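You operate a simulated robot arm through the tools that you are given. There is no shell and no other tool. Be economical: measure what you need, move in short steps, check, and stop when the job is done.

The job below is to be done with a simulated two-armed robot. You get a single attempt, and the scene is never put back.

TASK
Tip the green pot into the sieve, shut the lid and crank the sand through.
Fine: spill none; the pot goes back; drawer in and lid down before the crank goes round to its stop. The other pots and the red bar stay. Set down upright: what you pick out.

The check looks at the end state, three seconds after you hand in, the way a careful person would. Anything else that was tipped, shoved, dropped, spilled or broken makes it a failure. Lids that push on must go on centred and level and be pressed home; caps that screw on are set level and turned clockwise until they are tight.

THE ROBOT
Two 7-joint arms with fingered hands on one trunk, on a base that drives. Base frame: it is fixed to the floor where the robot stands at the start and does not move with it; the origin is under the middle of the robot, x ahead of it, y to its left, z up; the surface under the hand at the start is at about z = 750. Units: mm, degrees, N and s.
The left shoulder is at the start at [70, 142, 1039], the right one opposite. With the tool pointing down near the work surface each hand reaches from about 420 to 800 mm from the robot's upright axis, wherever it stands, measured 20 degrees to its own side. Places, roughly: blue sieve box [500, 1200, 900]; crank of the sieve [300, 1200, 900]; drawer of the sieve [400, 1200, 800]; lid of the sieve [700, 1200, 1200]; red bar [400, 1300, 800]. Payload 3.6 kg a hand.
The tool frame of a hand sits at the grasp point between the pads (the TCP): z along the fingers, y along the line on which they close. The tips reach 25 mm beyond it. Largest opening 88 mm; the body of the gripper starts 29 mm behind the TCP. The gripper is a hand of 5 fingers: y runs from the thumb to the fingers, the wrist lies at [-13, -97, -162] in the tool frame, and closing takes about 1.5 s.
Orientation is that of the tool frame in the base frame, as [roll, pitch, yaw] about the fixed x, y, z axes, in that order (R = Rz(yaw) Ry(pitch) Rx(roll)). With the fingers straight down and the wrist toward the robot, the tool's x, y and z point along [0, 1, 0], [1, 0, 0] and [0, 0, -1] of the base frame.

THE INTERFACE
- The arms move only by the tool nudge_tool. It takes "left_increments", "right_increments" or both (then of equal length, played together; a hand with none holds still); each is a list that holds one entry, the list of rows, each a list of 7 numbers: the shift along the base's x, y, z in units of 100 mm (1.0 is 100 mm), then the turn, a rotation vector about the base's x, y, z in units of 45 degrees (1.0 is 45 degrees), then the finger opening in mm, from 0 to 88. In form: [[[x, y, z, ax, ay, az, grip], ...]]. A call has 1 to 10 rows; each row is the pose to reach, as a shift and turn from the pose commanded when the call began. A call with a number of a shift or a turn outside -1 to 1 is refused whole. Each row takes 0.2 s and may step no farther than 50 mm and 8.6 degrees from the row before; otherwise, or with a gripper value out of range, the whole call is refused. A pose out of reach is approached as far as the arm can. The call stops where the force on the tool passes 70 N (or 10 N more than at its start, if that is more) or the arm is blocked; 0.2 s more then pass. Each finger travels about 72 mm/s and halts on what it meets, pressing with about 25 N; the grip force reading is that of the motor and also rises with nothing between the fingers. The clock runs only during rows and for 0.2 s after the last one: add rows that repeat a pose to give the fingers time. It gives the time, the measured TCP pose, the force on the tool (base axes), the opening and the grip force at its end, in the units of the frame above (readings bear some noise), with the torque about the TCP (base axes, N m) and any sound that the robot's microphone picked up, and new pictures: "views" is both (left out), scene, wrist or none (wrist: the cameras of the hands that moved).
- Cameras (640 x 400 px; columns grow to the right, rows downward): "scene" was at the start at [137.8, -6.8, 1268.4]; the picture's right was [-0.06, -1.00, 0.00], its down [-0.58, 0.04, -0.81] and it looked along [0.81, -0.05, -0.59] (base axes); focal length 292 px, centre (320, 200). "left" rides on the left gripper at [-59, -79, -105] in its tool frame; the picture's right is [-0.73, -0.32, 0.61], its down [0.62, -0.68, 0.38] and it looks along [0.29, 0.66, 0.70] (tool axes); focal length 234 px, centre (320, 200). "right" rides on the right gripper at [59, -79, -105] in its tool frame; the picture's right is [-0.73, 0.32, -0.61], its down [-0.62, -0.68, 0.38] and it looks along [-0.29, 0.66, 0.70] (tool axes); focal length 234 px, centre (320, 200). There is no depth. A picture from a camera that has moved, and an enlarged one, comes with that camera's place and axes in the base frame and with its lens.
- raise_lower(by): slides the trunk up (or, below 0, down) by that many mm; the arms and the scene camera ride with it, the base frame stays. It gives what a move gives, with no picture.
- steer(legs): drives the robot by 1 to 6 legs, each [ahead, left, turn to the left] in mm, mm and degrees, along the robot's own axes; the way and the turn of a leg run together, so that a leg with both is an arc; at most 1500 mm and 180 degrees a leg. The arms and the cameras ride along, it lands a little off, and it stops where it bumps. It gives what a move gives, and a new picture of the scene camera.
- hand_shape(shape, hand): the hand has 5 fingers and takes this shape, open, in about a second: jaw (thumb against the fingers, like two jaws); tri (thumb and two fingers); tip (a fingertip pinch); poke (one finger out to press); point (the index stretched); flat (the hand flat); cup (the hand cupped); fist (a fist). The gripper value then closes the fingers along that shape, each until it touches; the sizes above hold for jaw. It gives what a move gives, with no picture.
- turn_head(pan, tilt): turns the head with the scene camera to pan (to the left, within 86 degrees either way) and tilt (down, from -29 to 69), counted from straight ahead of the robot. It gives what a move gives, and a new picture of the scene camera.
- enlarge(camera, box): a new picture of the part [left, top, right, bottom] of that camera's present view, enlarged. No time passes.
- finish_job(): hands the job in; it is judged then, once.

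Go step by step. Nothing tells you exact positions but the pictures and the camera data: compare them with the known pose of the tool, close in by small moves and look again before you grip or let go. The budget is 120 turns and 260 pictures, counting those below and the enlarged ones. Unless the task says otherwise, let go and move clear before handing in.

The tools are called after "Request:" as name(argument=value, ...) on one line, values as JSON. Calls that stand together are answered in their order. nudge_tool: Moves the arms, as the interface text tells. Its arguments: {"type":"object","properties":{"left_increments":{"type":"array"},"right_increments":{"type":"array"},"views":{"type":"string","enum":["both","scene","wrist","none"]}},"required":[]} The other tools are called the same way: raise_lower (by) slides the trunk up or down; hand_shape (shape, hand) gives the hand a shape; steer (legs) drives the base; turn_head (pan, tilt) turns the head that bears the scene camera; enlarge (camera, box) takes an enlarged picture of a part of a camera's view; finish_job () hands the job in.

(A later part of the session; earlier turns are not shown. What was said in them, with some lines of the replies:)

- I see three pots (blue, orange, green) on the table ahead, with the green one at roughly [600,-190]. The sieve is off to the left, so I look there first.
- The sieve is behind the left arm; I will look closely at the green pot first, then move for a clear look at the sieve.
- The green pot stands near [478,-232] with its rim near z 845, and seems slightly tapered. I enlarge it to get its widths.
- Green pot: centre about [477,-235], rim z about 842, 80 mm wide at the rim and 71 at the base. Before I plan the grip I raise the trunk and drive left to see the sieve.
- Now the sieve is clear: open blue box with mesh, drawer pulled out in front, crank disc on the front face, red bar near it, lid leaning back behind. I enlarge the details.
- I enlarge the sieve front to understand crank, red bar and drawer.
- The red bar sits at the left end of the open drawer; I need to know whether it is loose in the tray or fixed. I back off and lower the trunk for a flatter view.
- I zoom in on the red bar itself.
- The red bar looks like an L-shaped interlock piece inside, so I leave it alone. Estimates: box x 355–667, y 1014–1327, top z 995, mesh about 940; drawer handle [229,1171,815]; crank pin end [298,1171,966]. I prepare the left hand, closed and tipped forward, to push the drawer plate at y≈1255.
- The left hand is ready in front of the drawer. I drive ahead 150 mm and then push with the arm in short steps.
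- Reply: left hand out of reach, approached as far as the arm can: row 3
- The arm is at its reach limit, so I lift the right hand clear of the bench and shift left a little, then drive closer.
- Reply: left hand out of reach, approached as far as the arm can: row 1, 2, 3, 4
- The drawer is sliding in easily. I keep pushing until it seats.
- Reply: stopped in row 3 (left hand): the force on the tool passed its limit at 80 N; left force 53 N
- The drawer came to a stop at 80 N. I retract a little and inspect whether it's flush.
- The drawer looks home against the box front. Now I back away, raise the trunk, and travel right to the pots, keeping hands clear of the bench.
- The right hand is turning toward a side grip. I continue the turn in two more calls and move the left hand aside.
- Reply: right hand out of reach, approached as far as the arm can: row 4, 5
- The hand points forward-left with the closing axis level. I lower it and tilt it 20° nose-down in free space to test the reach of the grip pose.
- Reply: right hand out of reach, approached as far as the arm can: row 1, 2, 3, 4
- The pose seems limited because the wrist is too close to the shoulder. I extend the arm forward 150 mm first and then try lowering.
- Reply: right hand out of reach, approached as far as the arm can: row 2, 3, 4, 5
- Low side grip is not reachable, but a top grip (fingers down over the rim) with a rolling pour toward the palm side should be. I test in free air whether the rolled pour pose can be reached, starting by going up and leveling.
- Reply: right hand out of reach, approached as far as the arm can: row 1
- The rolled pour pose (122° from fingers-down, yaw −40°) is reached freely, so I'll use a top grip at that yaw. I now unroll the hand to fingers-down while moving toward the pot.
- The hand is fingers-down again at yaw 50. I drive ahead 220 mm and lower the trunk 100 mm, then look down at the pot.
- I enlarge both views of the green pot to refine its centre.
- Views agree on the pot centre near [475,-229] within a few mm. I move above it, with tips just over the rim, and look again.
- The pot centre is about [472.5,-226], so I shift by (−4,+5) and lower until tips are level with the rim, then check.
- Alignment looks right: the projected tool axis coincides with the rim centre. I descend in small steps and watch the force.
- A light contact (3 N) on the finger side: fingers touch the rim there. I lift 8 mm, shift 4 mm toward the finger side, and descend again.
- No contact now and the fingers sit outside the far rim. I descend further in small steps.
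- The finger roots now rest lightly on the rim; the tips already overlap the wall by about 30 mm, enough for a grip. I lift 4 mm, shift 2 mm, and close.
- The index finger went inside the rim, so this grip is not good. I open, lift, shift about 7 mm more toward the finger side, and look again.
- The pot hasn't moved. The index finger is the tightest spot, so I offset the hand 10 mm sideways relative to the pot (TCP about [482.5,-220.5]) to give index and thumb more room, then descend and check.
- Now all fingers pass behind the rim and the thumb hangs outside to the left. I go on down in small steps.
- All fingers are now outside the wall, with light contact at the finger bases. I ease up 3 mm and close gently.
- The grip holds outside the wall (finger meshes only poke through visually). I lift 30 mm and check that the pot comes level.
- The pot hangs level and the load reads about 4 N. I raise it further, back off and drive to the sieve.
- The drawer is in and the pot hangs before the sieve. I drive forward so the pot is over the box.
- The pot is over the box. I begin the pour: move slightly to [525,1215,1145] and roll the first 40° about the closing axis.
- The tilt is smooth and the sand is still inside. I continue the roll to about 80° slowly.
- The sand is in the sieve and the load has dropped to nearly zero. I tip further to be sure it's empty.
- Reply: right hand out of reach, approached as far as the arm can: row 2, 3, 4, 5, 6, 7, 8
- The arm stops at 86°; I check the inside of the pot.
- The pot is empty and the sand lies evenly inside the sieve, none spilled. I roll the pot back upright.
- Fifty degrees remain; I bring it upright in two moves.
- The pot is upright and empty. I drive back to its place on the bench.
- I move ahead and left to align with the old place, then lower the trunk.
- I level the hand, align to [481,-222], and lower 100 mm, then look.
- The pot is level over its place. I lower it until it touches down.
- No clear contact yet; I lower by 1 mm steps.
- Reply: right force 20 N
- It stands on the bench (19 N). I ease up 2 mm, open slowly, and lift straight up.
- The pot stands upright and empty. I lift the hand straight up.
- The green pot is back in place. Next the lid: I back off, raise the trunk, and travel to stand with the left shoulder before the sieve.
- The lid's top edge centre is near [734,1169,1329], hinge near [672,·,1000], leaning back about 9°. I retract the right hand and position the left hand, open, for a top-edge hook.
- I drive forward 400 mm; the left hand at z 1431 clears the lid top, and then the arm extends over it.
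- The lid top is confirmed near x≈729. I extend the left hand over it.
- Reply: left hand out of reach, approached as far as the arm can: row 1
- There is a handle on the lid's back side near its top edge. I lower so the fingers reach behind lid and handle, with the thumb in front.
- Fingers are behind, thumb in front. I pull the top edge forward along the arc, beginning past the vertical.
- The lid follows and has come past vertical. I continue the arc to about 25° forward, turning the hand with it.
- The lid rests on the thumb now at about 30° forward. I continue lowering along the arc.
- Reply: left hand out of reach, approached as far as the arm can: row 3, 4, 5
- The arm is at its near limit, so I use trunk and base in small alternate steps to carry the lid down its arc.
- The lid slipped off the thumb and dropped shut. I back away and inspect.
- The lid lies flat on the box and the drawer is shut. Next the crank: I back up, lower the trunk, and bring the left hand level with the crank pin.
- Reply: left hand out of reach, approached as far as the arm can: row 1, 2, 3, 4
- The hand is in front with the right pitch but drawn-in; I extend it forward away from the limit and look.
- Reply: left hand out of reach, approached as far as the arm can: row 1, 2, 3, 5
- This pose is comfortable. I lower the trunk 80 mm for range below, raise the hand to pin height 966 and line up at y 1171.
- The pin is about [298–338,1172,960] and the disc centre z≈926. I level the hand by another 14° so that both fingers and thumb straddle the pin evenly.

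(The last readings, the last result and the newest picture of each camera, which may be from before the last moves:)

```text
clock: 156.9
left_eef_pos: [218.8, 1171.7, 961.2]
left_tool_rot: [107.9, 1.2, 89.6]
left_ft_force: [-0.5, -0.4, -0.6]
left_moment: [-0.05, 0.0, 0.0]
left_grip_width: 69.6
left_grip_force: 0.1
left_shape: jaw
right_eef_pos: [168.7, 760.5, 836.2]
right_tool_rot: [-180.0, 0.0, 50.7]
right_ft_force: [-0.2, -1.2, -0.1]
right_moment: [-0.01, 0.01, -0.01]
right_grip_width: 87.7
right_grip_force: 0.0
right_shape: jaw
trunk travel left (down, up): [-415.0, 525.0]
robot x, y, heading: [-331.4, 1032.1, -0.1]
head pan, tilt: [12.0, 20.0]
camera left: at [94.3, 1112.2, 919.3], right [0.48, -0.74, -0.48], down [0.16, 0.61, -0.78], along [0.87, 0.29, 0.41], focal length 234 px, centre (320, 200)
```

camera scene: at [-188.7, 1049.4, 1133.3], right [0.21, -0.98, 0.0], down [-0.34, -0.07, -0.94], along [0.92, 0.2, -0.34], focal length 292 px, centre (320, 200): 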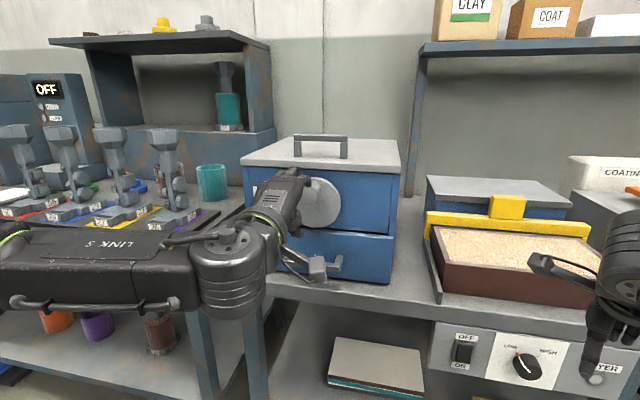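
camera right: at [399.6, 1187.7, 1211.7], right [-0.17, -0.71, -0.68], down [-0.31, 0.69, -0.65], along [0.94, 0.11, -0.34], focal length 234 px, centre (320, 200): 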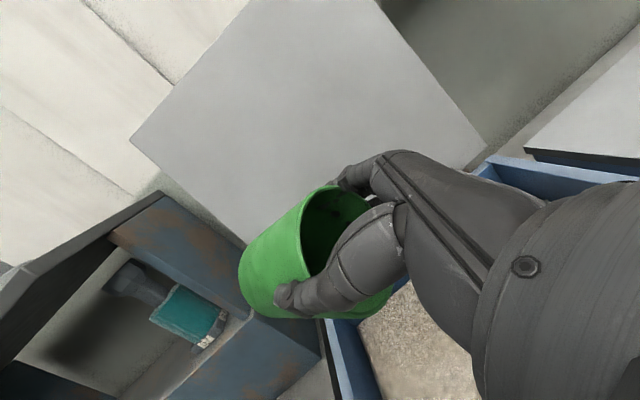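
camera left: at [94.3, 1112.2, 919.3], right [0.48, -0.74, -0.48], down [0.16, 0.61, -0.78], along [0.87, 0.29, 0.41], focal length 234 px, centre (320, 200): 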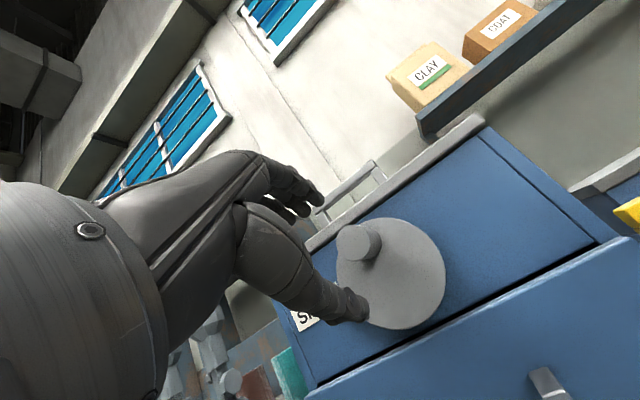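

Pin end now measures [298,1173,959]. I narrow the opening to 52 and move forward around it.

Request:
nudge_tool(left_increments=[[[0.2, 0.01, 0.0, 0, 0, 0, 52], [0.4, 0.01, 0.0, 0, 0, 0, 52], [0.55, 0.01, 0.0, 0, 0, 0, 52], [0.65, 0.01, 0.0, 0, 0, 0, 52]]], views="wrist")

Request:
enlarge(camera="left", box=[260, 140, 460, 320])

Request:
enlarge(camera="scene", box=[220, 120, 420, 300])

```text
clock: 157.9
left_eef_pos: [283.4, 1172.8, 959.8]
left_tool_rot: [107.9, 1.1, 89.8]
left_ft_force: [-0.3, 0.4, -1.3]
left_moment: [0.0, 0.0, 0.02]
left_grip_width: 52.4
left_grip_force: 0.0
left_shape: jaw
right_eef_pos: [167.1, 761.5, 835.7]
right_tool_rot: [-180.0, -0.1, 50.7]
right_ft_force: [0.6, 0.1, 0.7]
right_moment: [-0.02, -0.02, -0.04]
right_grip_width: 87.8
right_grip_force: 0.0
right_shape: jaw
trunk travel left (down, up): [-415.0, 525.0]
robot x, y, heading: [-329.8, 1035.0, 0.2]
head pan, tilt: [12.0, 20.0]
camera left: at [158.4, 1113.3, 917.9], right [0.47, -0.74, -0.48], down [0.16, 0.61, -0.78], along [0.87, 0.29, 0.41], focal length 234 px, centre (320, 200)
```

left: 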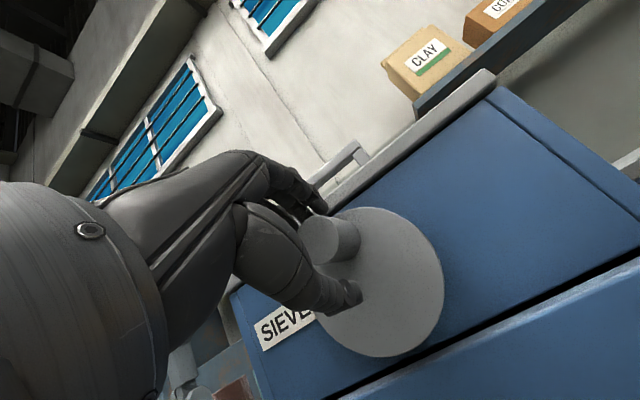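

```text
2.22 times, centred on (360, 230) of left
camera zoom: at [158.4, 1113.3, 917.9], right [0.47, -0.74, -0.48], down [0.16, 0.61, -0.78], along [0.87, 0.29, 0.41], focal length 520 px, centre (231, 133)
```

zoom: 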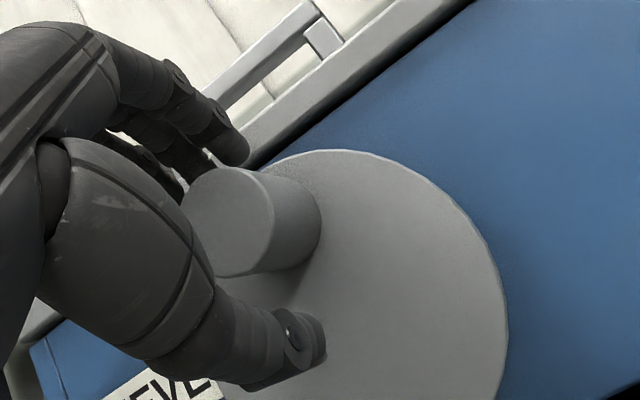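

```text
2.22 times, centred on (320, 210) of scene
camera zoom: at [-189.7, 1049.4, 1133.4], right [0.21, -0.98, 0.0], down [-0.33, -0.07, -0.94], along [0.92, 0.2, -0.34], focal length 648 px, centre (320, 178)
```

zoom: 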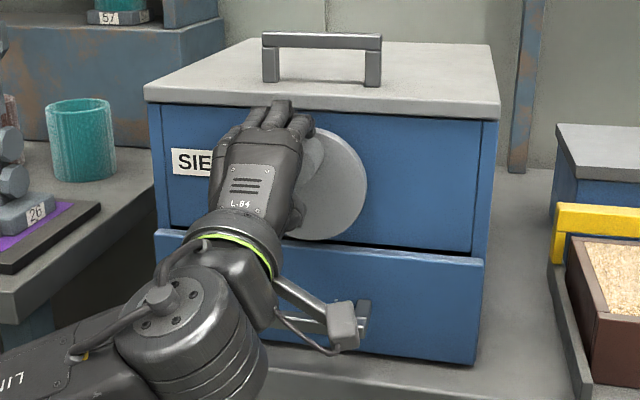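

The pin sits between fingers and thumb. I go 14 mm further and close on it.

Request:
nudge_tool(left_increments=[[[0.07, 0.0, 0.0, 0, 0, 0, 52], [0.14, 0.0, 0.0, 0, 0, 0, 52], [0.14, 0.0, 0.0, 0, 0, 0, 40], [0.14, 0.0, 0.0, 0, 0, 0, 32], [0.14, 0.0, 0.0, 0, 0, 0, 24], [0.14, 0.0, 0.0, 0, 0, 0, 20], [0.14, 0.0, 0.0, 0, 0, 0, 20]]], views="wrist")

Request:
enlarge(camera="left", box=[260, 140, 460, 320])

```text
clock: 159.5
left_eef_pos: [296.7, 1171.0, 960.8]
left_tool_rot: [107.9, 1.1, 89.6]
left_ft_force: [-0.9, -1.2, -1.1]
left_moment: [-0.01, -0.2, 0.0]
left_grip_width: 28.8
left_grip_force: 24.7
left_shape: jaw
right_eef_pos: [167.2, 761.3, 833.7]
right_tool_rot: [-180.0, 0.0, 50.7]
right_ft_force: [0.0, -0.2, -0.6]
right_moment: [0.04, 0.03, -0.01]
right_grip_width: 88.1
right_grip_force: 0.0
right_shape: jaw
trunk travel left (down, up): [-415.0, 525.0]
robot x, y, heading: [-329.7, 1036.1, 0.1]
head pan, tilt: [12.0, 20.0]
camera left: at [172.0, 1112.9, 918.8], right [0.47, -0.74, -0.48], down [0.16, 0.61, -0.78], along [0.87, 0.29, 0.41], focal length 234 px, centre (320, 200)
```

left: 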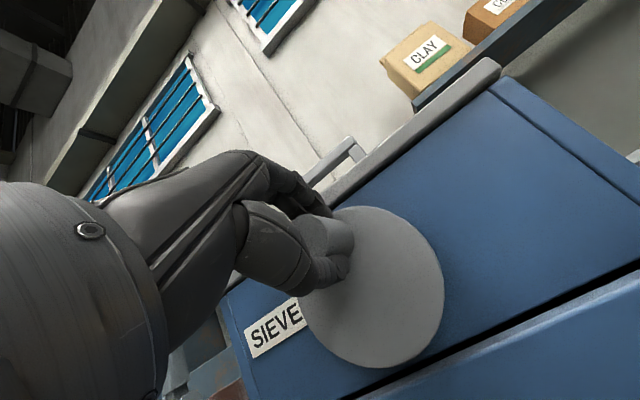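

```text
2.22 times, centred on (360, 230) of left
camera zoom: at [172.0, 1112.9, 918.8], right [0.47, -0.74, -0.48], down [0.16, 0.61, -0.78], along [0.87, 0.29, 0.41], focal length 520 px, centre (231, 133)
```

zoom: 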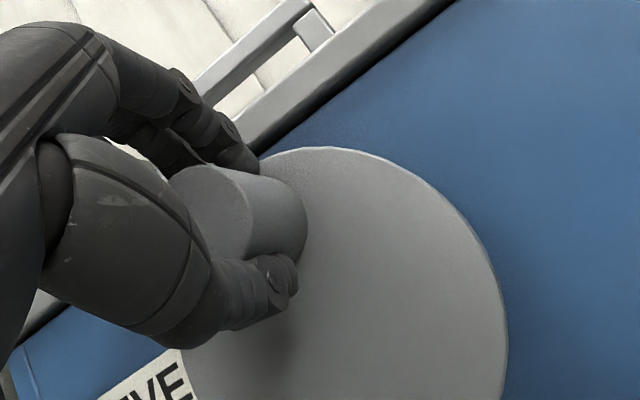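

The pin is held. I try a first small clockwise turn (pin to the right, −y) and read the force.

Request:
nudge_tool(left_increments=[[[0.0, -0.04, 0.0, 0, 0, 0, 20], [0.0, -0.08, -0.01, 0, 0, 0, 20], [0.0, -0.12, -0.02, 0, 0, 0, 20], [0.0, -0.12, -0.02, 0, 0, 0, 20]]], views="wrist")

```text
clock: 160.5
left_eef_pos: [296.0, 1163.4, 960.2]
left_tool_rot: [107.9, 1.2, 89.7]
left_ft_force: [1.1, 7.7, -1.8]
left_moment: [0.03, -0.28, 0.12]
left_grip_width: 28.4
left_grip_force: 25.1
left_shape: jaw
right_eef_pos: [168.7, 762.2, 836.3]
right_tool_rot: [-180.0, 0.2, 50.8]
right_ft_force: [0.3, 0.5, 0.4]
right_moment: [-0.03, 0.0, 0.04]
right_grip_width: 87.9
right_grip_force: 0.1
right_shape: jaw
trunk travel left (down, up): [-415.0, 525.0]
robot x, y, heading: [-329.2, 1031.6, 0.1]
head pan, tilt: [12.0, 20.0]
camera left: at [172.3, 1103.9, 917.8], right [0.48, -0.74, -0.48], down [0.16, 0.61, -0.78], along [0.87, 0.29, 0.4], focal length 234 px, centre (320, 200)
```

left: 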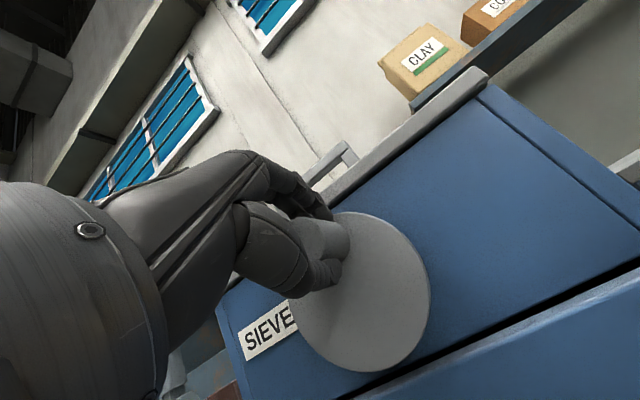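

It moves with about 8 N resistance. I continue clockwise toward 50°.

Request:
nudge_tool(left_increments=[[[0.0, -0.05, -0.02, 0, 0, 0, 20], [0.0, -0.09, -0.045, 0, 0, 0, 20], [0.0, -0.13, -0.08, 0, 0, 0, 20], [0.0, -0.16, -0.11, 0, 0, 0, 20], [0.0, -0.16, -0.11, 0, 0, 0, 20]]], views="both")

Request:
enlarge(camera="scene", box=[220, 120, 420, 300])

```text
clock: 161.7
left_eef_pos: [295.8, 1144.6, 948.5]
left_tool_rot: [107.7, 1.2, 89.7]
left_ft_force: [9.6, 9.0, 13.6]
left_moment: [0.41, -0.72, -0.18]
left_grip_width: 27.7
left_grip_force: 24.9
left_shape: jaw
right_eef_pos: [168.9, 762.7, 837.2]
right_tool_rot: [180.0, 0.0, 50.7]
right_ft_force: [0.1, 0.2, 0.4]
right_moment: [0.0, 0.02, -0.02]
right_grip_width: 87.9
right_grip_force: 0.1
right_shape: jaw
trunk travel left (down, up): [-415.0, 525.0]
robot x, y, heading: [-331.7, 1028.9, 0.1]
head pan, tilt: [12.0, 20.0]
camera scene: at [-190.1, 1050.6, 1133.5], right [0.21, -0.98, 0.0], down [-0.33, -0.07, -0.94], along [0.92, 0.2, -0.34], focal length 292 px, centre (320, 200)
camera left: at [171.4, 1085.8, 906.6], right [0.48, -0.74, -0.48], down [0.16, 0.61, -0.78], along [0.87, 0.29, 0.41], focal length 234 px, centre (320, 200)
```

scene: 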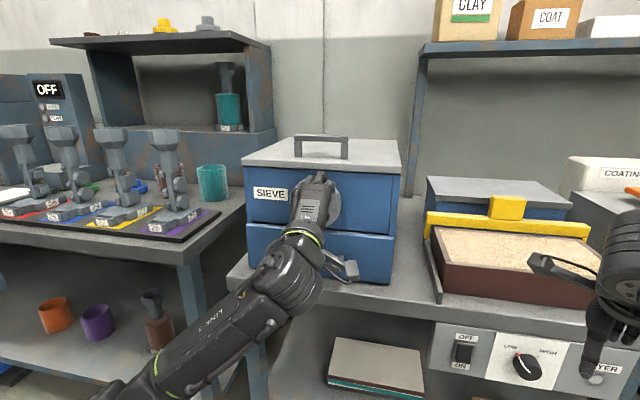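
left: 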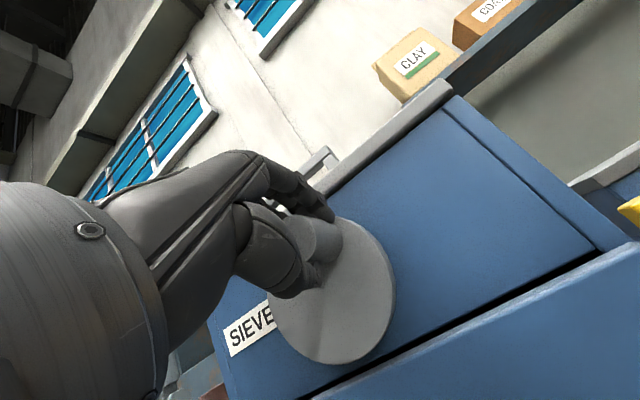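

```text
2.22 times, centred on (320, 210) of scene
camera zoom: at [-190.1, 1050.6, 1133.5], right [0.21, -0.98, 0.0], down [-0.33, -0.07, -0.94], along [0.92, 0.2, -0.34], focal length 648 px, centre (320, 178)
```

zoom: 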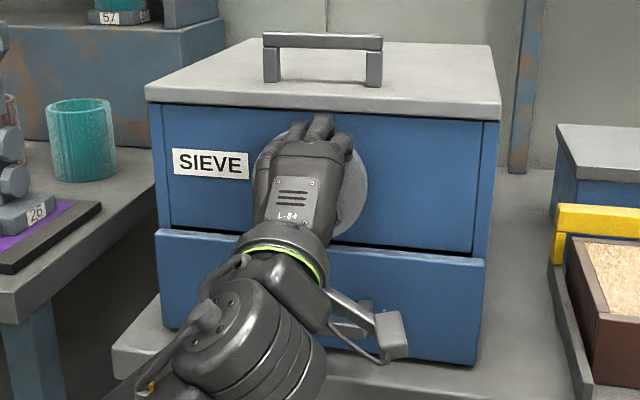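

The crank turns clockwise, now near 55°. I keep going along the circle (centre about y 1172, z 926, radius 34).

Request:
nudge_tool(left_increments=[[[0.0, -0.04, -0.08, 0, 0, 0, 20], [0.0, -0.06, -0.165, 0, 0, 0, 20], [0.0, -0.055, -0.254, 0, 0, 0, 20], [0.0, -0.028, -0.34, 0, 0, 0, 20], [0.0, 0.02, -0.414, 0, 0, 0, 20], [0.0, 0.02, -0.414, 0, 0, 0, 20]]], views="both")

Request:
enlarge(camera="scene", box=[220, 120, 420, 300])

```text
clock: 163.1
left_eef_pos: [293.4, 1132.7, 908.2]
left_tool_rot: [107.7, 0.4, 89.0]
left_ft_force: [-10.8, -54.1, 7.4]
left_moment: [1.38, -0.69, -1.24]
left_grip_width: 30.2
left_grip_force: 25.7
left_shape: jaw
right_eef_pos: [164.8, 751.4, 833.4]
right_tool_rot: [-179.6, -0.6, 50.6]
right_ft_force: [0.6, -0.4, 0.0]
right_moment: [-0.02, -0.01, 0.02]
right_grip_width: 87.8
right_grip_force: 0.0
right_shape: jaw
trunk travel left (down, up): [-415.0, 525.0]
robot x, y, heading: [-335.7, 1028.4, 0.1]
head pan, tilt: [12.0, 20.0]
camera scene: at [-193.5, 1037.6, 1133.9], right [0.21, -0.98, -0.01], down [-0.33, -0.06, -0.94], along [0.92, 0.2, -0.34], focal length 292 px, centre (320, 200)
camera left: at [168.5, 1075.2, 865.5], right [0.47, -0.74, -0.49], down [0.17, 0.62, -0.77], along [0.87, 0.28, 0.41], focal length 234 px, centre (320, 200)
```

scene: 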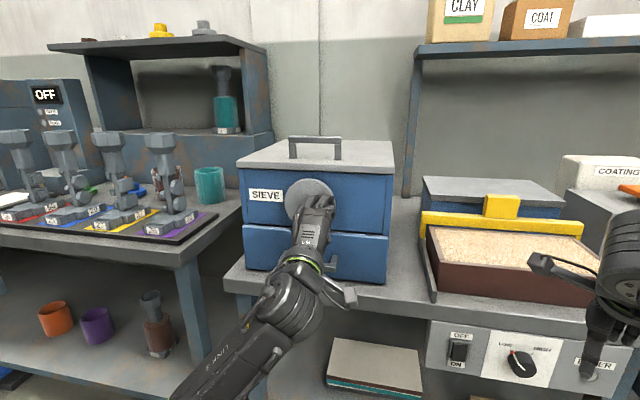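
left: 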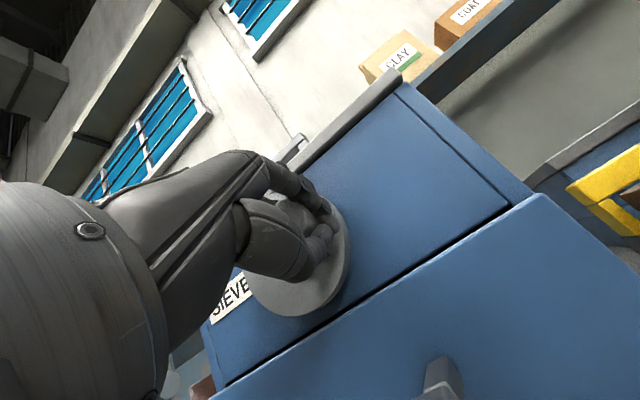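

```text
2.22 times, centred on (320, 210) of scene
camera zoom: at [-193.5, 1037.6, 1133.9], right [0.21, -0.98, -0.01], down [-0.33, -0.06, -0.94], along [0.92, 0.2, -0.34], focal length 648 px, centre (320, 178)
```

zoom: 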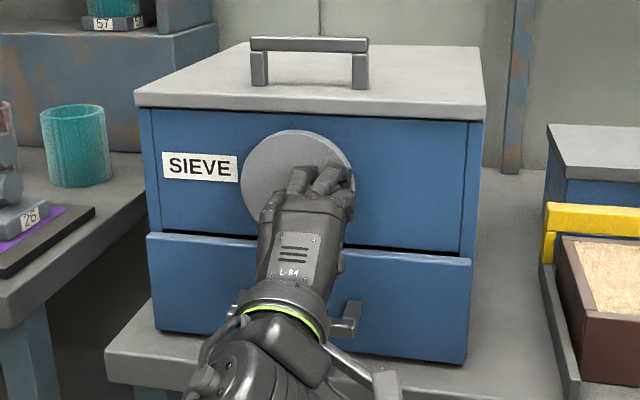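

The hand force shows my circle was too small; fitting the points gives centre (1174, 918) and radius 42, now at about 104°. I continue on that circle.

Request:
nudge_tool(left_increments=[[[0.0, -0.1, -0.046, 0, 0, 0, 20], [0.0, -0.084, -0.086, 0, 0, 0, 20], [0.0, -0.055, -0.13, 0, 0, 0, 20], [0.0, -0.017, -0.173, 0, 0, 0, 20], [0.0, 0.025, -0.21, 0, 0, 0, 20], [0.0, 0.07, -0.24, 0, 0, 0, 20]]], views="wrist")

Request:
enlarge(camera="scene", box=[220, 120, 420, 300])

```text
clock: 164.5
left_eef_pos: [295.4, 1148.2, 884.1]
left_tool_rot: [107.7, 0.8, 89.7]
left_ft_force: [-1.2, -23.1, 6.1]
left_moment: [0.54, -0.16, -0.5]
left_grip_width: 19.4
left_grip_force: 24.6
left_shape: jaw
right_eef_pos: [167.0, 756.7, 834.5]
right_tool_rot: [-179.9, -0.3, 50.7]
right_ft_force: [-0.1, 0.0, 0.2]
right_moment: [0.0, 0.01, 0.02]
right_grip_width: 87.9
right_grip_force: 0.1
right_shape: jaw
trunk travel left (down, up): [-415.0, 525.0]
robot x, y, heading: [-331.1, 1029.6, 0.3]
head pan, tilt: [12.0, 20.0]
camera left: at [171.2, 1090.3, 841.6], right [0.47, -0.74, -0.48], down [0.16, 0.61, -0.77], along [0.87, 0.29, 0.41], focal length 234 px, centre (320, 200)
```

left: 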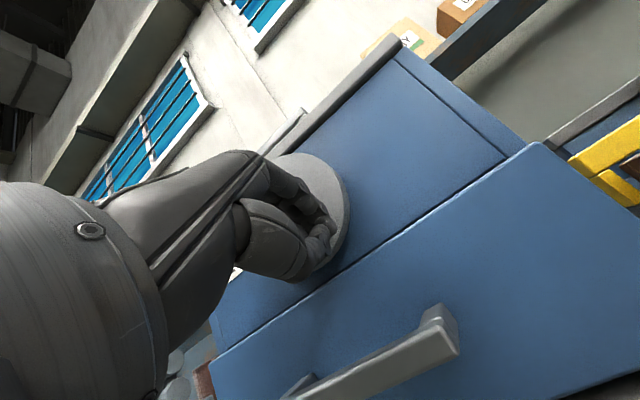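

```text
2.22 times, centred on (320, 210) of scene
camera zoom: at [-190.9, 1044.4, 1133.8], right [0.21, -0.98, 0.0], down [-0.33, -0.07, -0.94], along [0.92, 0.2, -0.34], focal length 648 px, centre (320, 178)
```

zoom: 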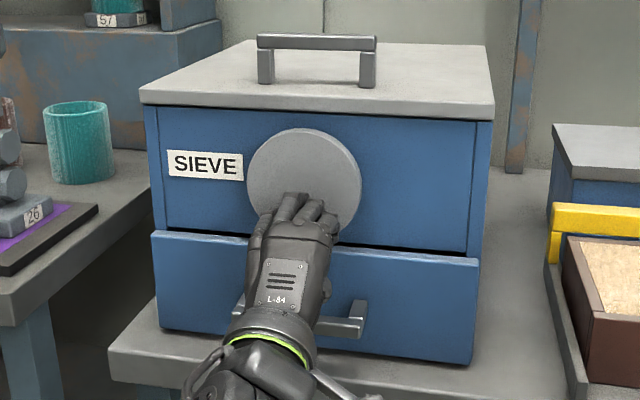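

The grip reads only 19 mm, so the pin has partly slipped. I open, retreat, and look where the pin is.

Request:
nudge_tool(left_increments=[[[0.0, -0.1, 0, 0, 0, 0, 40], [0.0, -0.1, 0, 0, 0, 0, 60], [-0.2, -0.1, 0, 0, 0, 0, 60], [-0.45, -0.1, 0, 0, 0, 0, 60], [-0.7, -0.1, 0, 0, 0, 0, 60]]], views="wrist")

Request:
enlarge(camera="left", box=[260, 100, 460, 280])

```text
clock: 165.7
left_eef_pos: [227.3, 1143.2, 879.0]
left_tool_rot: [107.9, 1.1, 89.8]
left_ft_force: [-0.2, 0.2, -0.1]
left_moment: [0.01, 0.01, 0.01]
left_grip_width: 59.8
left_grip_force: 0.0
left_shape: jaw
right_eef_pos: [166.6, 761.5, 836.3]
right_tool_rot: [-180.0, -0.1, 50.7]
right_ft_force: [-0.9, -0.1, -0.2]
right_moment: [-0.01, 0.01, -0.02]
right_grip_width: 87.8
right_grip_force: 0.1
right_shape: jaw
trunk travel left (down, up): [-415.0, 525.0]
robot x, y, heading: [-333.7, 1028.3, -0.0]
head pan, tilt: [12.0, 20.0]
camera left: at [103.0, 1083.8, 838.9], right [0.47, -0.74, -0.48], down [0.16, 0.61, -0.78], along [0.87, 0.29, 0.41], focal length 234 px, centre (320, 200)
```

left: 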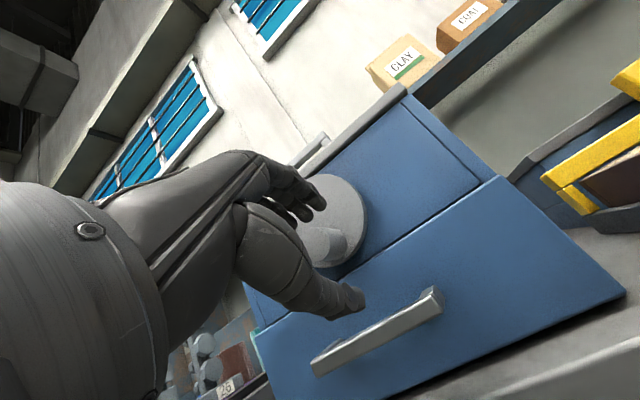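

```text
2.22 times, centred on (360, 190) of left
camera zoom: at [103.0, 1083.8, 838.9], right [0.47, -0.74, -0.48], down [0.16, 0.61, -0.78], along [0.87, 0.29, 0.41], focal length 520 px, centre (231, 222)
```

zoom: 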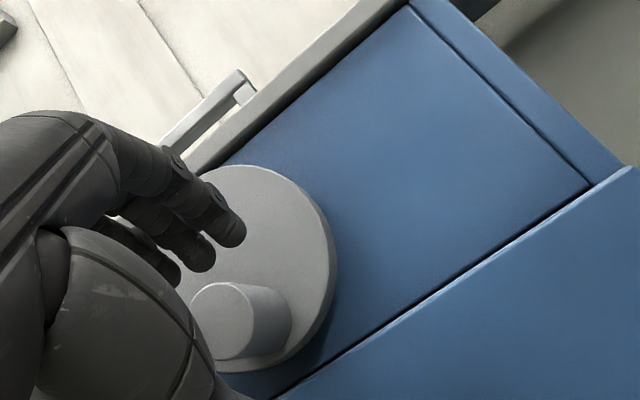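

The pin is now at the bottom, about [298,1174,897]: half a turn done. I re-grasp it there.

Request:
nudge_tool(left_increments=[[[0.0, 0.15, 0.1, 0, 0, 0, 56], [0.0, 0.31, 0.21, 0, 0, 0, 56], [0.25, 0.31, 0.21, 0, 0, 0, 56], [0.5, 0.31, 0.21, 0, 0, 0, 56], [0.7, 0.31, 0.21, 0, 0, 0, 56], [0.75, 0.31, 0.21, 0, 0, 0, 40], [0.75, 0.31, 0.21, 0, 0, 0, 28], [0.75, 0.31, 0.21, 0, 0, 0, 20], [0.75, 0.31, 0.21, 0, 0, 0, 20]]], views="wrist")

Request:
enlarge(camera="left", box=[260, 140, 460, 320])

```text
clock: 167.7
left_eef_pos: [300.6, 1174.4, 903.9]
left_tool_rot: [107.8, 1.1, 89.7]
left_ft_force: [-12.7, 0.9, -0.1]
left_moment: [0.01, -0.3, 0.09]
left_grip_width: 29.9
left_grip_force: 25.0
left_shape: jaw
right_eef_pos: [166.8, 760.4, 836.3]
right_tool_rot: [179.9, -0.2, 50.6]
right_ft_force: [-0.9, -0.1, 0.0]
right_moment: [0.0, -0.03, 0.03]
right_grip_width: 88.0
right_grip_force: 0.0
right_shape: jaw
trunk travel left (down, up): [-415.0, 525.0]
robot x, y, heading: [-331.2, 1027.2, 0.1]
head pan, tilt: [12.0, 20.0]
camera left: at [175.8, 1115.6, 861.4], right [0.48, -0.74, -0.48], down [0.16, 0.61, -0.78], along [0.86, 0.29, 0.41], focal length 234 px, centre (320, 200)
```

left: 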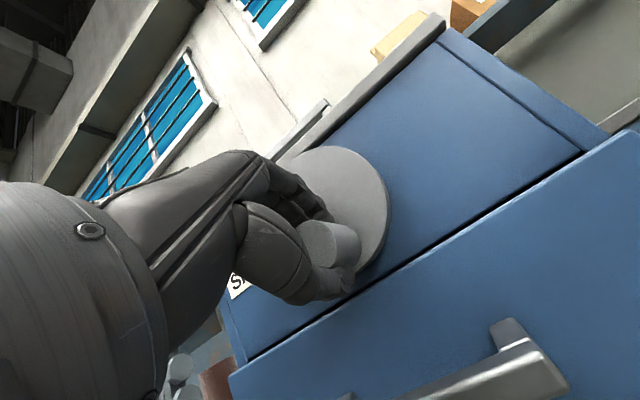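

```text
2.22 times, centred on (360, 230) of left
camera zoom: at [175.8, 1115.6, 861.4], right [0.48, -0.74, -0.48], down [0.16, 0.61, -0.78], along [0.86, 0.29, 0.41], focal length 520 px, centre (231, 133)
```

zoom: 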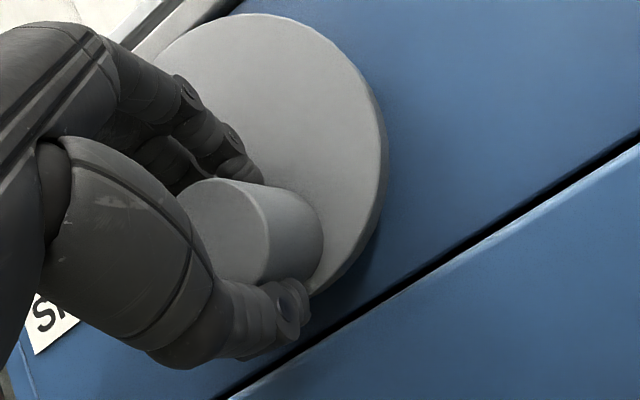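

The pin is firmly held again at the bottom. I continue clockwise to the left side and up.

Request:
nudge_tool(left_increments=[[[-0.03, 0.04, 0.0, 0, 0, 0, 20], [-0.03, 0.09, 0.01, 0, 0, 0, 20], [-0.03, 0.14, 0.035, 0, 0, 0, 20], [-0.03, 0.19, 0.065, 0, 0, 0, 20], [-0.03, 0.254, 0.13, 0, 0, 0, 20], [-0.03, 0.29, 0.2, 0, 0, 0, 20], [-0.03, 0.31, 0.27, 0, 0, 0, 20], [-0.03, 0.31, 0.34, 0, 0, 0, 20]]], views="wrist")

Request:
enlarge(camera="left", box=[260, 140, 460, 320])

Request:
enlarge(camera="scene", box=[220, 120, 420, 300])

```text
clock: 169.5
left_eef_pos: [297.6, 1205.4, 940.2]
left_tool_rot: [108.0, 1.2, 89.7]
left_ft_force: [0.1, -0.1, -0.2]
left_moment: [-0.01, -0.01, 0.02]
left_grip_width: 18.8
left_grip_force: 24.7
left_shape: jaw
right_eef_pos: [168.1, 762.2, 836.2]
right_tool_rot: [180.0, 0.0, 50.7]
right_ft_force: [-0.4, -0.3, -0.5]
right_moment: [-0.01, 0.03, -0.01]
right_grip_width: 87.9
right_grip_force: 0.1
right_shape: jaw
trunk travel left (down, up): [-415.0, 525.0]
robot x, y, heading: [-330.2, 1029.3, 0.1]
head pan, tilt: [12.0, 20.0]
camera left: at [174.0, 1146.6, 897.5], right [0.47, -0.74, -0.48], down [0.16, 0.61, -0.78], along [0.87, 0.29, 0.41], focal length 234 px, centre (320, 200)
```

left: 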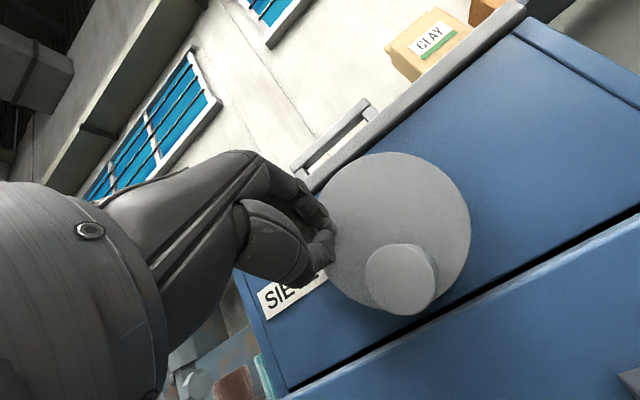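

```text
2.22 times, centred on (360, 230) of left
camera zoom: at [174.0, 1146.6, 897.5], right [0.47, -0.74, -0.48], down [0.16, 0.61, -0.78], along [0.87, 0.29, 0.41], focal length 520 px, centre (231, 133)
```

zoom: 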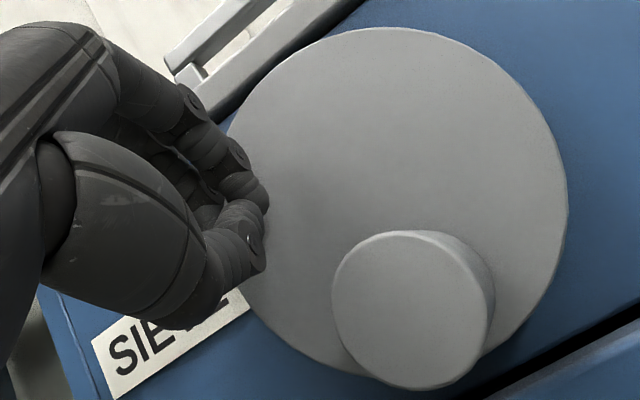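

```text
2.22 times, centred on (320, 210) of scene
camera zoom: at [-189.9, 1049.4, 1133.4], right [0.21, -0.98, 0.0], down [-0.33, -0.07, -0.94], along [0.92, 0.2, -0.34], focal length 648 px, centre (320, 178)
```

zoom: 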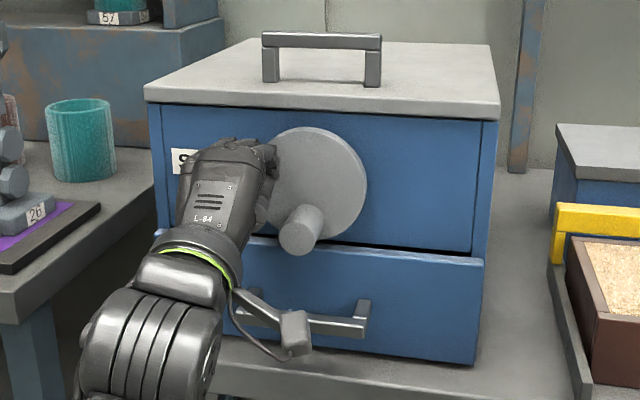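

The grip slid off; the pin stayed at the bottom. To learn whether that's the stop, I'll push it sideways with the closed hand from its right. First I move around to its right side.

Request:
nudge_tool(left_increments=[[[-0.3, 0.0, 0.0, 0, 0, 0, 10], [-0.6, 0, 0.0, 0, 0, 0, 0], [-0.6, -0.25, -0.1, 0, 0, 0, 0], [-0.6, -0.5, -0.2, 0, 0, 0, 0], [-0.6, -0.75, -0.3, 0, 0, 0, 0], [-0.6, -1.0, -0.4, 0, 0, 0, 0]]], views="none")

Request:
nudge_tool(left_increments=[[[0.25, 0, 0.0, 0, 0, 0, 0], [0.5, 0, 0.0, 0, 0, 0, 0], [0.62, 0, 0, 0, 0, 0, 0]]], views="wrist")

Request:
enlarge(camera="scene", box=[220, 120, 420, 300])

```text
clock: 170.9
left_eef_pos: [240.6, 1115.7, 903.8]
left_tool_rot: [106.8, -0.8, 90.9]
left_ft_force: [-0.4, -0.7, 0.6]
left_moment: [0.02, 0.0, 0.02]
left_grip_width: 0.0
left_grip_force: 25.1
left_shape: jaw
right_eef_pos: [168.4, 761.3, 834.6]
right_tool_rot: [-180.0, 0.0, 50.8]
right_ft_force: [-0.9, -0.1, -0.4]
right_moment: [-0.02, 0.02, -0.01]
right_grip_width: 87.9
right_grip_force: 0.1
right_shape: jaw
trunk travel left (down, up): [-415.0, 525.0]
robot x, y, heading: [-326.9, 1030.6, -0.1]
head pan, tilt: [12.0, 20.0]
```

```text
clock: 171.7
left_eef_pos: [303.4, 1111.2, 896.2]
left_tool_rot: [108.0, -0.1, 90.4]
left_ft_force: [-1.0, -1.1, 0.4]
left_moment: [0.01, 0.01, 0.03]
left_grip_width: 0.0
left_grip_force: 24.4
left_shape: jaw
right_eef_pos: [168.3, 760.0, 834.9]
right_tool_rot: [-180.0, 0.0, 50.7]
right_ft_force: [0.7, 0.1, 0.1]
right_moment: [0.04, -0.01, -0.01]
right_grip_width: 87.8
right_grip_force: 0.1
right_shape: jaw
trunk travel left (down, up): [-415.0, 525.0]
robot x, y, heading: [-326.6, 1028.9, 0.2]
head pan, tilt: [12.0, 20.0]
camera left: at [179.8, 1051.5, 852.8], right [0.48, -0.72, -0.49], down [0.15, 0.63, -0.77], along [0.86, 0.29, 0.41], focal length 234 px, centre (320, 200)
```

left: 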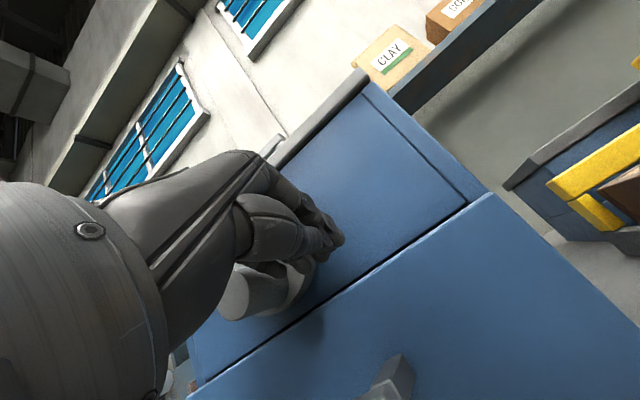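

```text
2.22 times, centred on (320, 210) of scene
camera zoom: at [-189.7, 1049.3, 1133.4], right [0.21, -0.98, 0.0], down [-0.33, -0.07, -0.94], along [0.92, 0.2, -0.34], focal length 648 px, centre (320, 178)
```

zoom: 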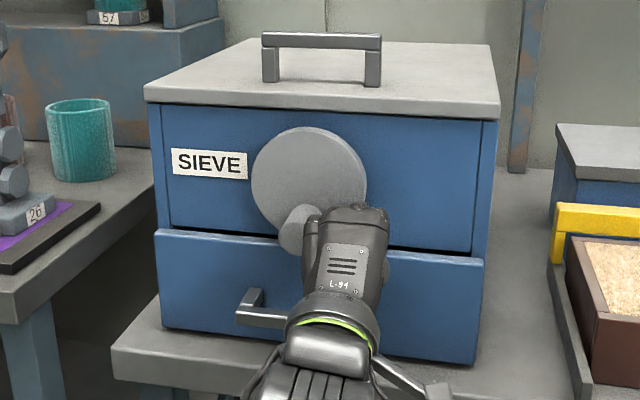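

Closed hand is right of the pin at its height. I push left (+y) in steps and read the force.

Request:
nudge_tool(left_increments=[[[-0.02, 0.1, 0.0, 0, 0, 0, 0], [-0.02, 0.2, 0.0, 0, 0, 0, 0], [-0.02, 0.28, 0.02, 0, 0, 0, 0], [-0.02, 0.35, 0.04, 0, 0, 0, 0]]], views="none")

Request:
enlarge(camera="scene", box=[220, 120, 420, 300])

```text
clock: 172.7
left_eef_pos: [299.0, 1131.9, 900.4]
left_tool_rot: [108.0, 0.9, 89.3]
left_ft_force: [5.0, -27.4, 1.5]
left_moment: [-0.02, -0.03, -0.33]
left_grip_width: 0.0
left_grip_force: 25.0
left_shape: jaw
right_eef_pos: [168.5, 756.1, 832.9]
right_tool_rot: [-179.7, -0.2, 50.6]
right_ft_force: [0.2, 0.6, 0.3]
right_moment: [0.04, 0.01, 0.01]
right_grip_width: 87.9
right_grip_force: 0.0
right_shape: jaw
trunk travel left (down, up): [-415.0, 525.0]
robot x, y, heading: [-327.6, 1031.6, -0.0]
head pan, tilt: [12.0, 20.0]
```

```text
2.22 times, centred on (320, 210) of scene
camera zoom: at [-189.0, 1043.1, 1133.4], right [0.21, -0.98, -0.01], down [-0.34, -0.07, -0.94], along [0.92, 0.2, -0.34], focal length 648 px, centre (320, 178)
```

zoom: 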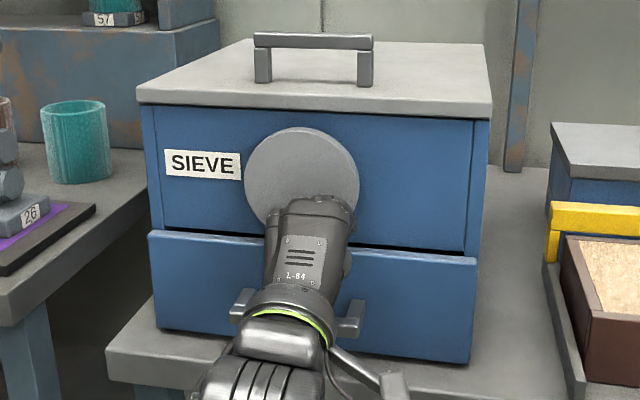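

Resistance of 27 N builds. I press a bit further to see whether the pin gives.

Request:
nudge_tool(left_increments=[[[0, 0.05, 0.0, 0, 0, 0, 0], [0, 0.1, 0.0, 0, 0, 0, 0], [0, 0.15, 0.01, 0, 0, 0, 0], [0, 0.2, 0.02, 0, 0, 0, 0], [0, 0.2, 0.02, 0, 0, 0, 0]]], views="wrist")

Request:
enlarge(camera="scene", box=[220, 120, 420, 300])

```text
clock: 173.6
left_eef_pos: [297.7, 1133.8, 902.9]
left_tool_rot: [108.0, 1.0, 87.9]
left_ft_force: [4.5, -38.6, 2.0]
left_moment: [-0.06, 0.0, -0.43]
left_grip_width: 0.0
left_grip_force: 24.5
left_shape: jaw
right_eef_pos: [166.7, 752.6, 833.8]
right_tool_rot: [-179.7, -0.2, 50.3]
right_ft_force: [0.2, -0.4, -0.2]
right_moment: [0.01, 0.03, 0.0]
right_grip_width: 87.6
right_grip_force: 0.0
right_shape: jaw
trunk travel left (down, up): [-415.0, 525.0]
robot x, y, heading: [-331.0, 1028.9, -0.4]
head pan, tilt: [12.0, 20.0]
stopped in row 4 (left hand): the force on the tool passed its limit at 73 N (the readings are from after the stop); the commanded pose is now the measured one
camera left: at [172.7, 1079.1, 860.9], right [0.45, -0.75, -0.48], down [0.18, 0.6, -0.78], along [0.88, 0.26, 0.41], focal length 234 px, centre (320, 200)
```

left: 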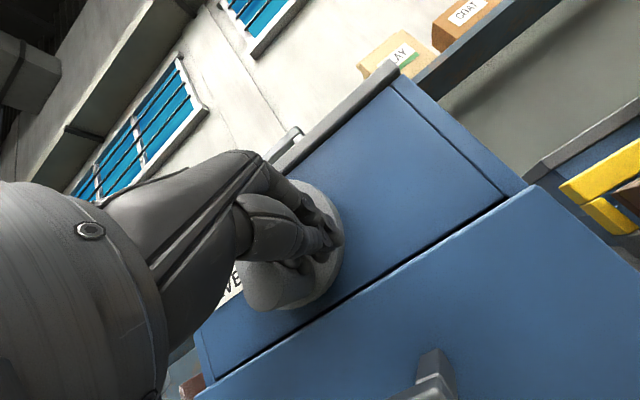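

```text
2.22 times, centred on (320, 210) of scene
camera zoom: at [-189.6, 1042.7, 1133.6], right [0.2, -0.98, 0.0], down [-0.34, -0.07, -0.94], along [0.92, 0.19, -0.34], focal length 648 px, centre (320, 178)
```

zoom: 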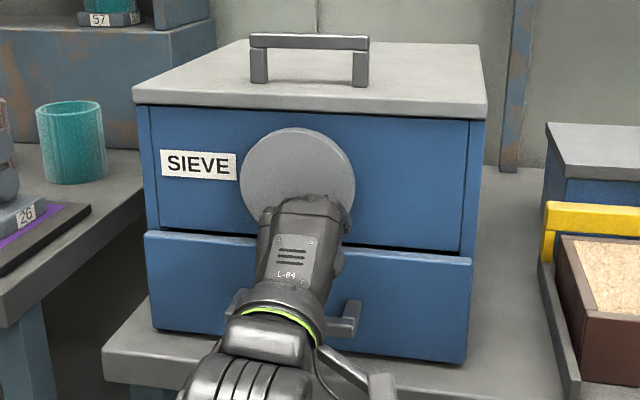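

At 73 N the pin does not move, which looks like the stop. I retreat and check its position and the whole sieve.

Request:
nudge_tool(left_increments=[[[0, -0.2, 0.0, 0, 0, 0, 0], [-0.2, -0.3, 0.0, 0, 0, 0, 0], [-0.45, -0.3, 0.0, 0, 0, 0, 0], [-0.7, -0.3, 0, 0, 0, 0, 0], [-0.95, -0.3, 0.0, 0, 0, 0, 0]]], views="none")

Request:
steer(legs=[[-130, 0, 0.3]])

Request:
enlarge(camera="scene", box=[240, 130, 420, 290])

```text
clock: 174.8
left_eef_pos: [200.6, 1125.9, 977.7]
left_tool_rot: [98.2, -1.1, 90.3]
left_ft_force: [-0.2, 0.6, -0.3]
left_moment: [0.04, 0.01, 0.01]
left_grip_width: 0.1
left_grip_force: 25.4
left_shape: jaw
right_eef_pos: [168.9, 758.4, 835.6]
right_tool_rot: [179.9, 0.1, 50.5]
right_ft_force: [0.4, 0.3, 0.3]
right_moment: [0.04, 0.02, 0.01]
right_grip_width: 87.9
right_grip_force: 0.1
right_shape: jaw
trunk travel left (down, up): [-415.0, 525.0]
robot x, y, heading: [-328.5, 1032.5, -0.3]
head pan, tilt: [12.0, 20.0]
stopped in row 5 (left hand): the arm was blocked; the commanded pose is now the measured one
```

```text
clock: 176.1
left_eef_pos: [66.0, 1129.4, 977.5]
left_tool_rot: [98.3, -1.1, 90.4]
left_ft_force: [0.0, 0.2, 0.6]
left_moment: [0.01, 0.03, 0.01]
left_grip_width: 0.0
left_grip_force: 24.8
left_shape: jaw
right_eef_pos: [34.4, 761.1, 836.6]
right_tool_rot: [-180.0, 0.0, 50.9]
right_ft_force: [-0.4, 0.4, 0.1]
right_moment: [-0.01, -0.04, -0.02]
right_grip_width: 87.5
right_grip_force: 0.0
right_shape: jaw
trunk travel left (down, up): [-415.0, 525.0]
robot x, y, heading: [-463.8, 1030.9, 0.3]
head pan, tilt: [12.0, 20.0]
camera scene: at [-324.1, 1048.8, 1133.6], right [0.21, -0.98, 0.0], down [-0.33, -0.07, -0.94], along [0.92, 0.2, -0.34], focal length 292 px, centre (320, 200)
```

scene: 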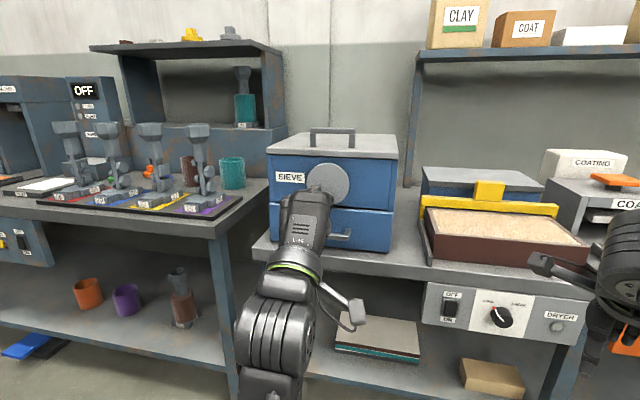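

```text
2.50 times, centred on (330, 210) of scene
camera zoom: at [-324.1, 1048.8, 1133.6], right [0.21, -0.98, 0.0], down [-0.33, -0.07, -0.94], along [0.92, 0.2, -0.34], focal length 729 px, centre (295, 175)
```

zoom: 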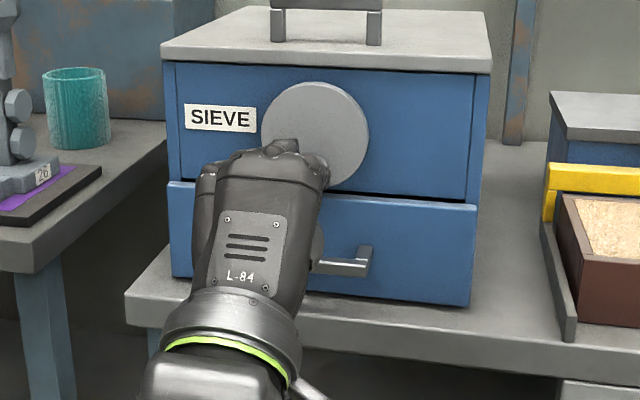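

The hand hides the pin; I step left for a clear view.

Request:
steer(legs=[[0, 230, 0]])

Request:
turn_head(pan=-5, tilt=15)

Request:
enlarge(camera="scene", box=[260, 120, 440, 280])

```text
clock: 177.8
left_eef_pos: [66.6, 1352.7, 977.4]
left_tool_rot: [98.4, -1.2, 90.2]
left_ft_force: [-0.4, 0.1, 0.4]
left_moment: [-0.02, 0.03, 0.03]
left_grip_width: 0.3
left_grip_force: 25.3
left_shape: jaw
right_eef_pos: [34.1, 986.2, 834.2]
right_tool_rot: [180.0, 0.0, 50.4]
right_ft_force: [0.2, 0.5, -0.2]
right_moment: [-0.05, -0.03, -0.01]
right_grip_width: 87.9
right_grip_force: 0.1
right_shape: jaw
trunk travel left (down, up): [-415.0, 525.0]
robot x, y, heading: [-464.3, 1257.7, -0.4]
head pan, tilt: [12.0, 20.0]
camera scene: at [-322.9, 1275.9, 1133.4], right [0.2, -0.98, 0.0], down [-0.33, -0.07, -0.94], along [0.92, 0.19, -0.34], focal length 292 px, centre (320, 200)
```

scene: 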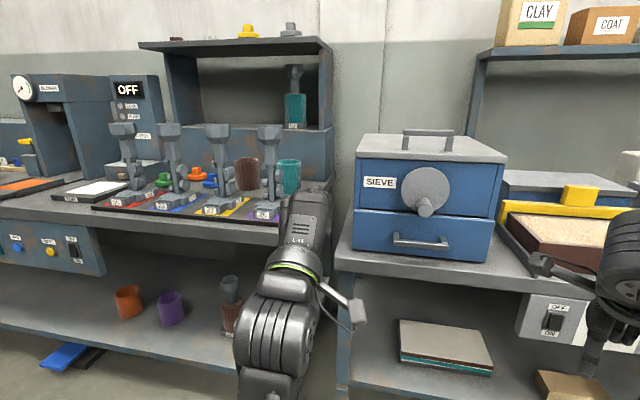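

```text
clock: 178.6
left_eef_pos: [67.6, 1352.8, 976.9]
left_tool_rot: [98.4, -1.3, 90.2]
left_ft_force: [0.0, -0.1, 0.9]
left_moment: [0.0, -0.01, 0.01]
left_grip_width: 0.2
left_grip_force: 24.9
left_shape: jaw
right_eef_pos: [32.8, 986.0, 834.4]
right_tool_rot: [-180.0, -0.1, 50.5]
right_ft_force: [-0.3, 0.1, -0.9]
right_moment: [0.01, 0.03, 0.01]
right_grip_width: 88.0
right_grip_force: 0.0
right_shape: jaw
trunk travel left (down, up): [-415.0, 525.0]
robot x, y, heading: [-464.8, 1260.3, -0.1]
head pan, tilt: [-5.0, 15.0]
camera scene: at [-321.0, 1247.6, 1141.6], right [-0.09, -1.0, 0.0], down [-0.26, 0.02, -0.97], along [0.96, -0.09, -0.26], focal length 292 px, centre (320, 200)
```

scene: 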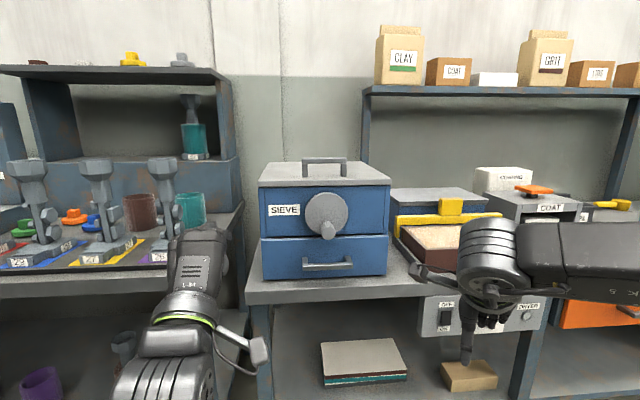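

```text
2.50 times, centred on (350, 200) of scene
camera zoom: at [-321.0, 1247.6, 1141.6], right [-0.09, -1.0, 0.0], down [-0.26, 0.02, -0.97], along [0.96, -0.09, -0.26], focal length 729 px, centre (245, 200)
```

zoom: 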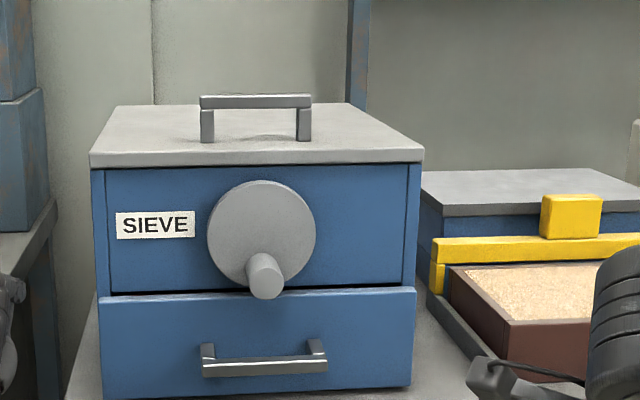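

The pin points straight down at its stop: it turned freely at about 8 N, then held against 73 N. The lid is flat, the drawer is shut, the green pot is back upright and both hands are clear, so I hand in.

Request:
finish_job()

```text
The job is handed in.
```

I've handed the job in. The green pot's sand went into the sieve with no spill that I could see, and the empty pot is back upright in its place. The drawer and lid were shut before I turned the crank clockwise to its stop.

- **Lid:** it slipped off my thumb partway down and dropped shut. It now lies flat on the box.
- **Crank:** the stop came after a half turn. It took about 8 N to turn and then held against 73 N. I could not see inside afterwards to confirm that the sand passed through.
- **Red bar:** I didn't touch it with the hands. It sits behind the closed drawer, and I took it for a fixed part of the sieve, so it may have moved when I pushed the drawer in.
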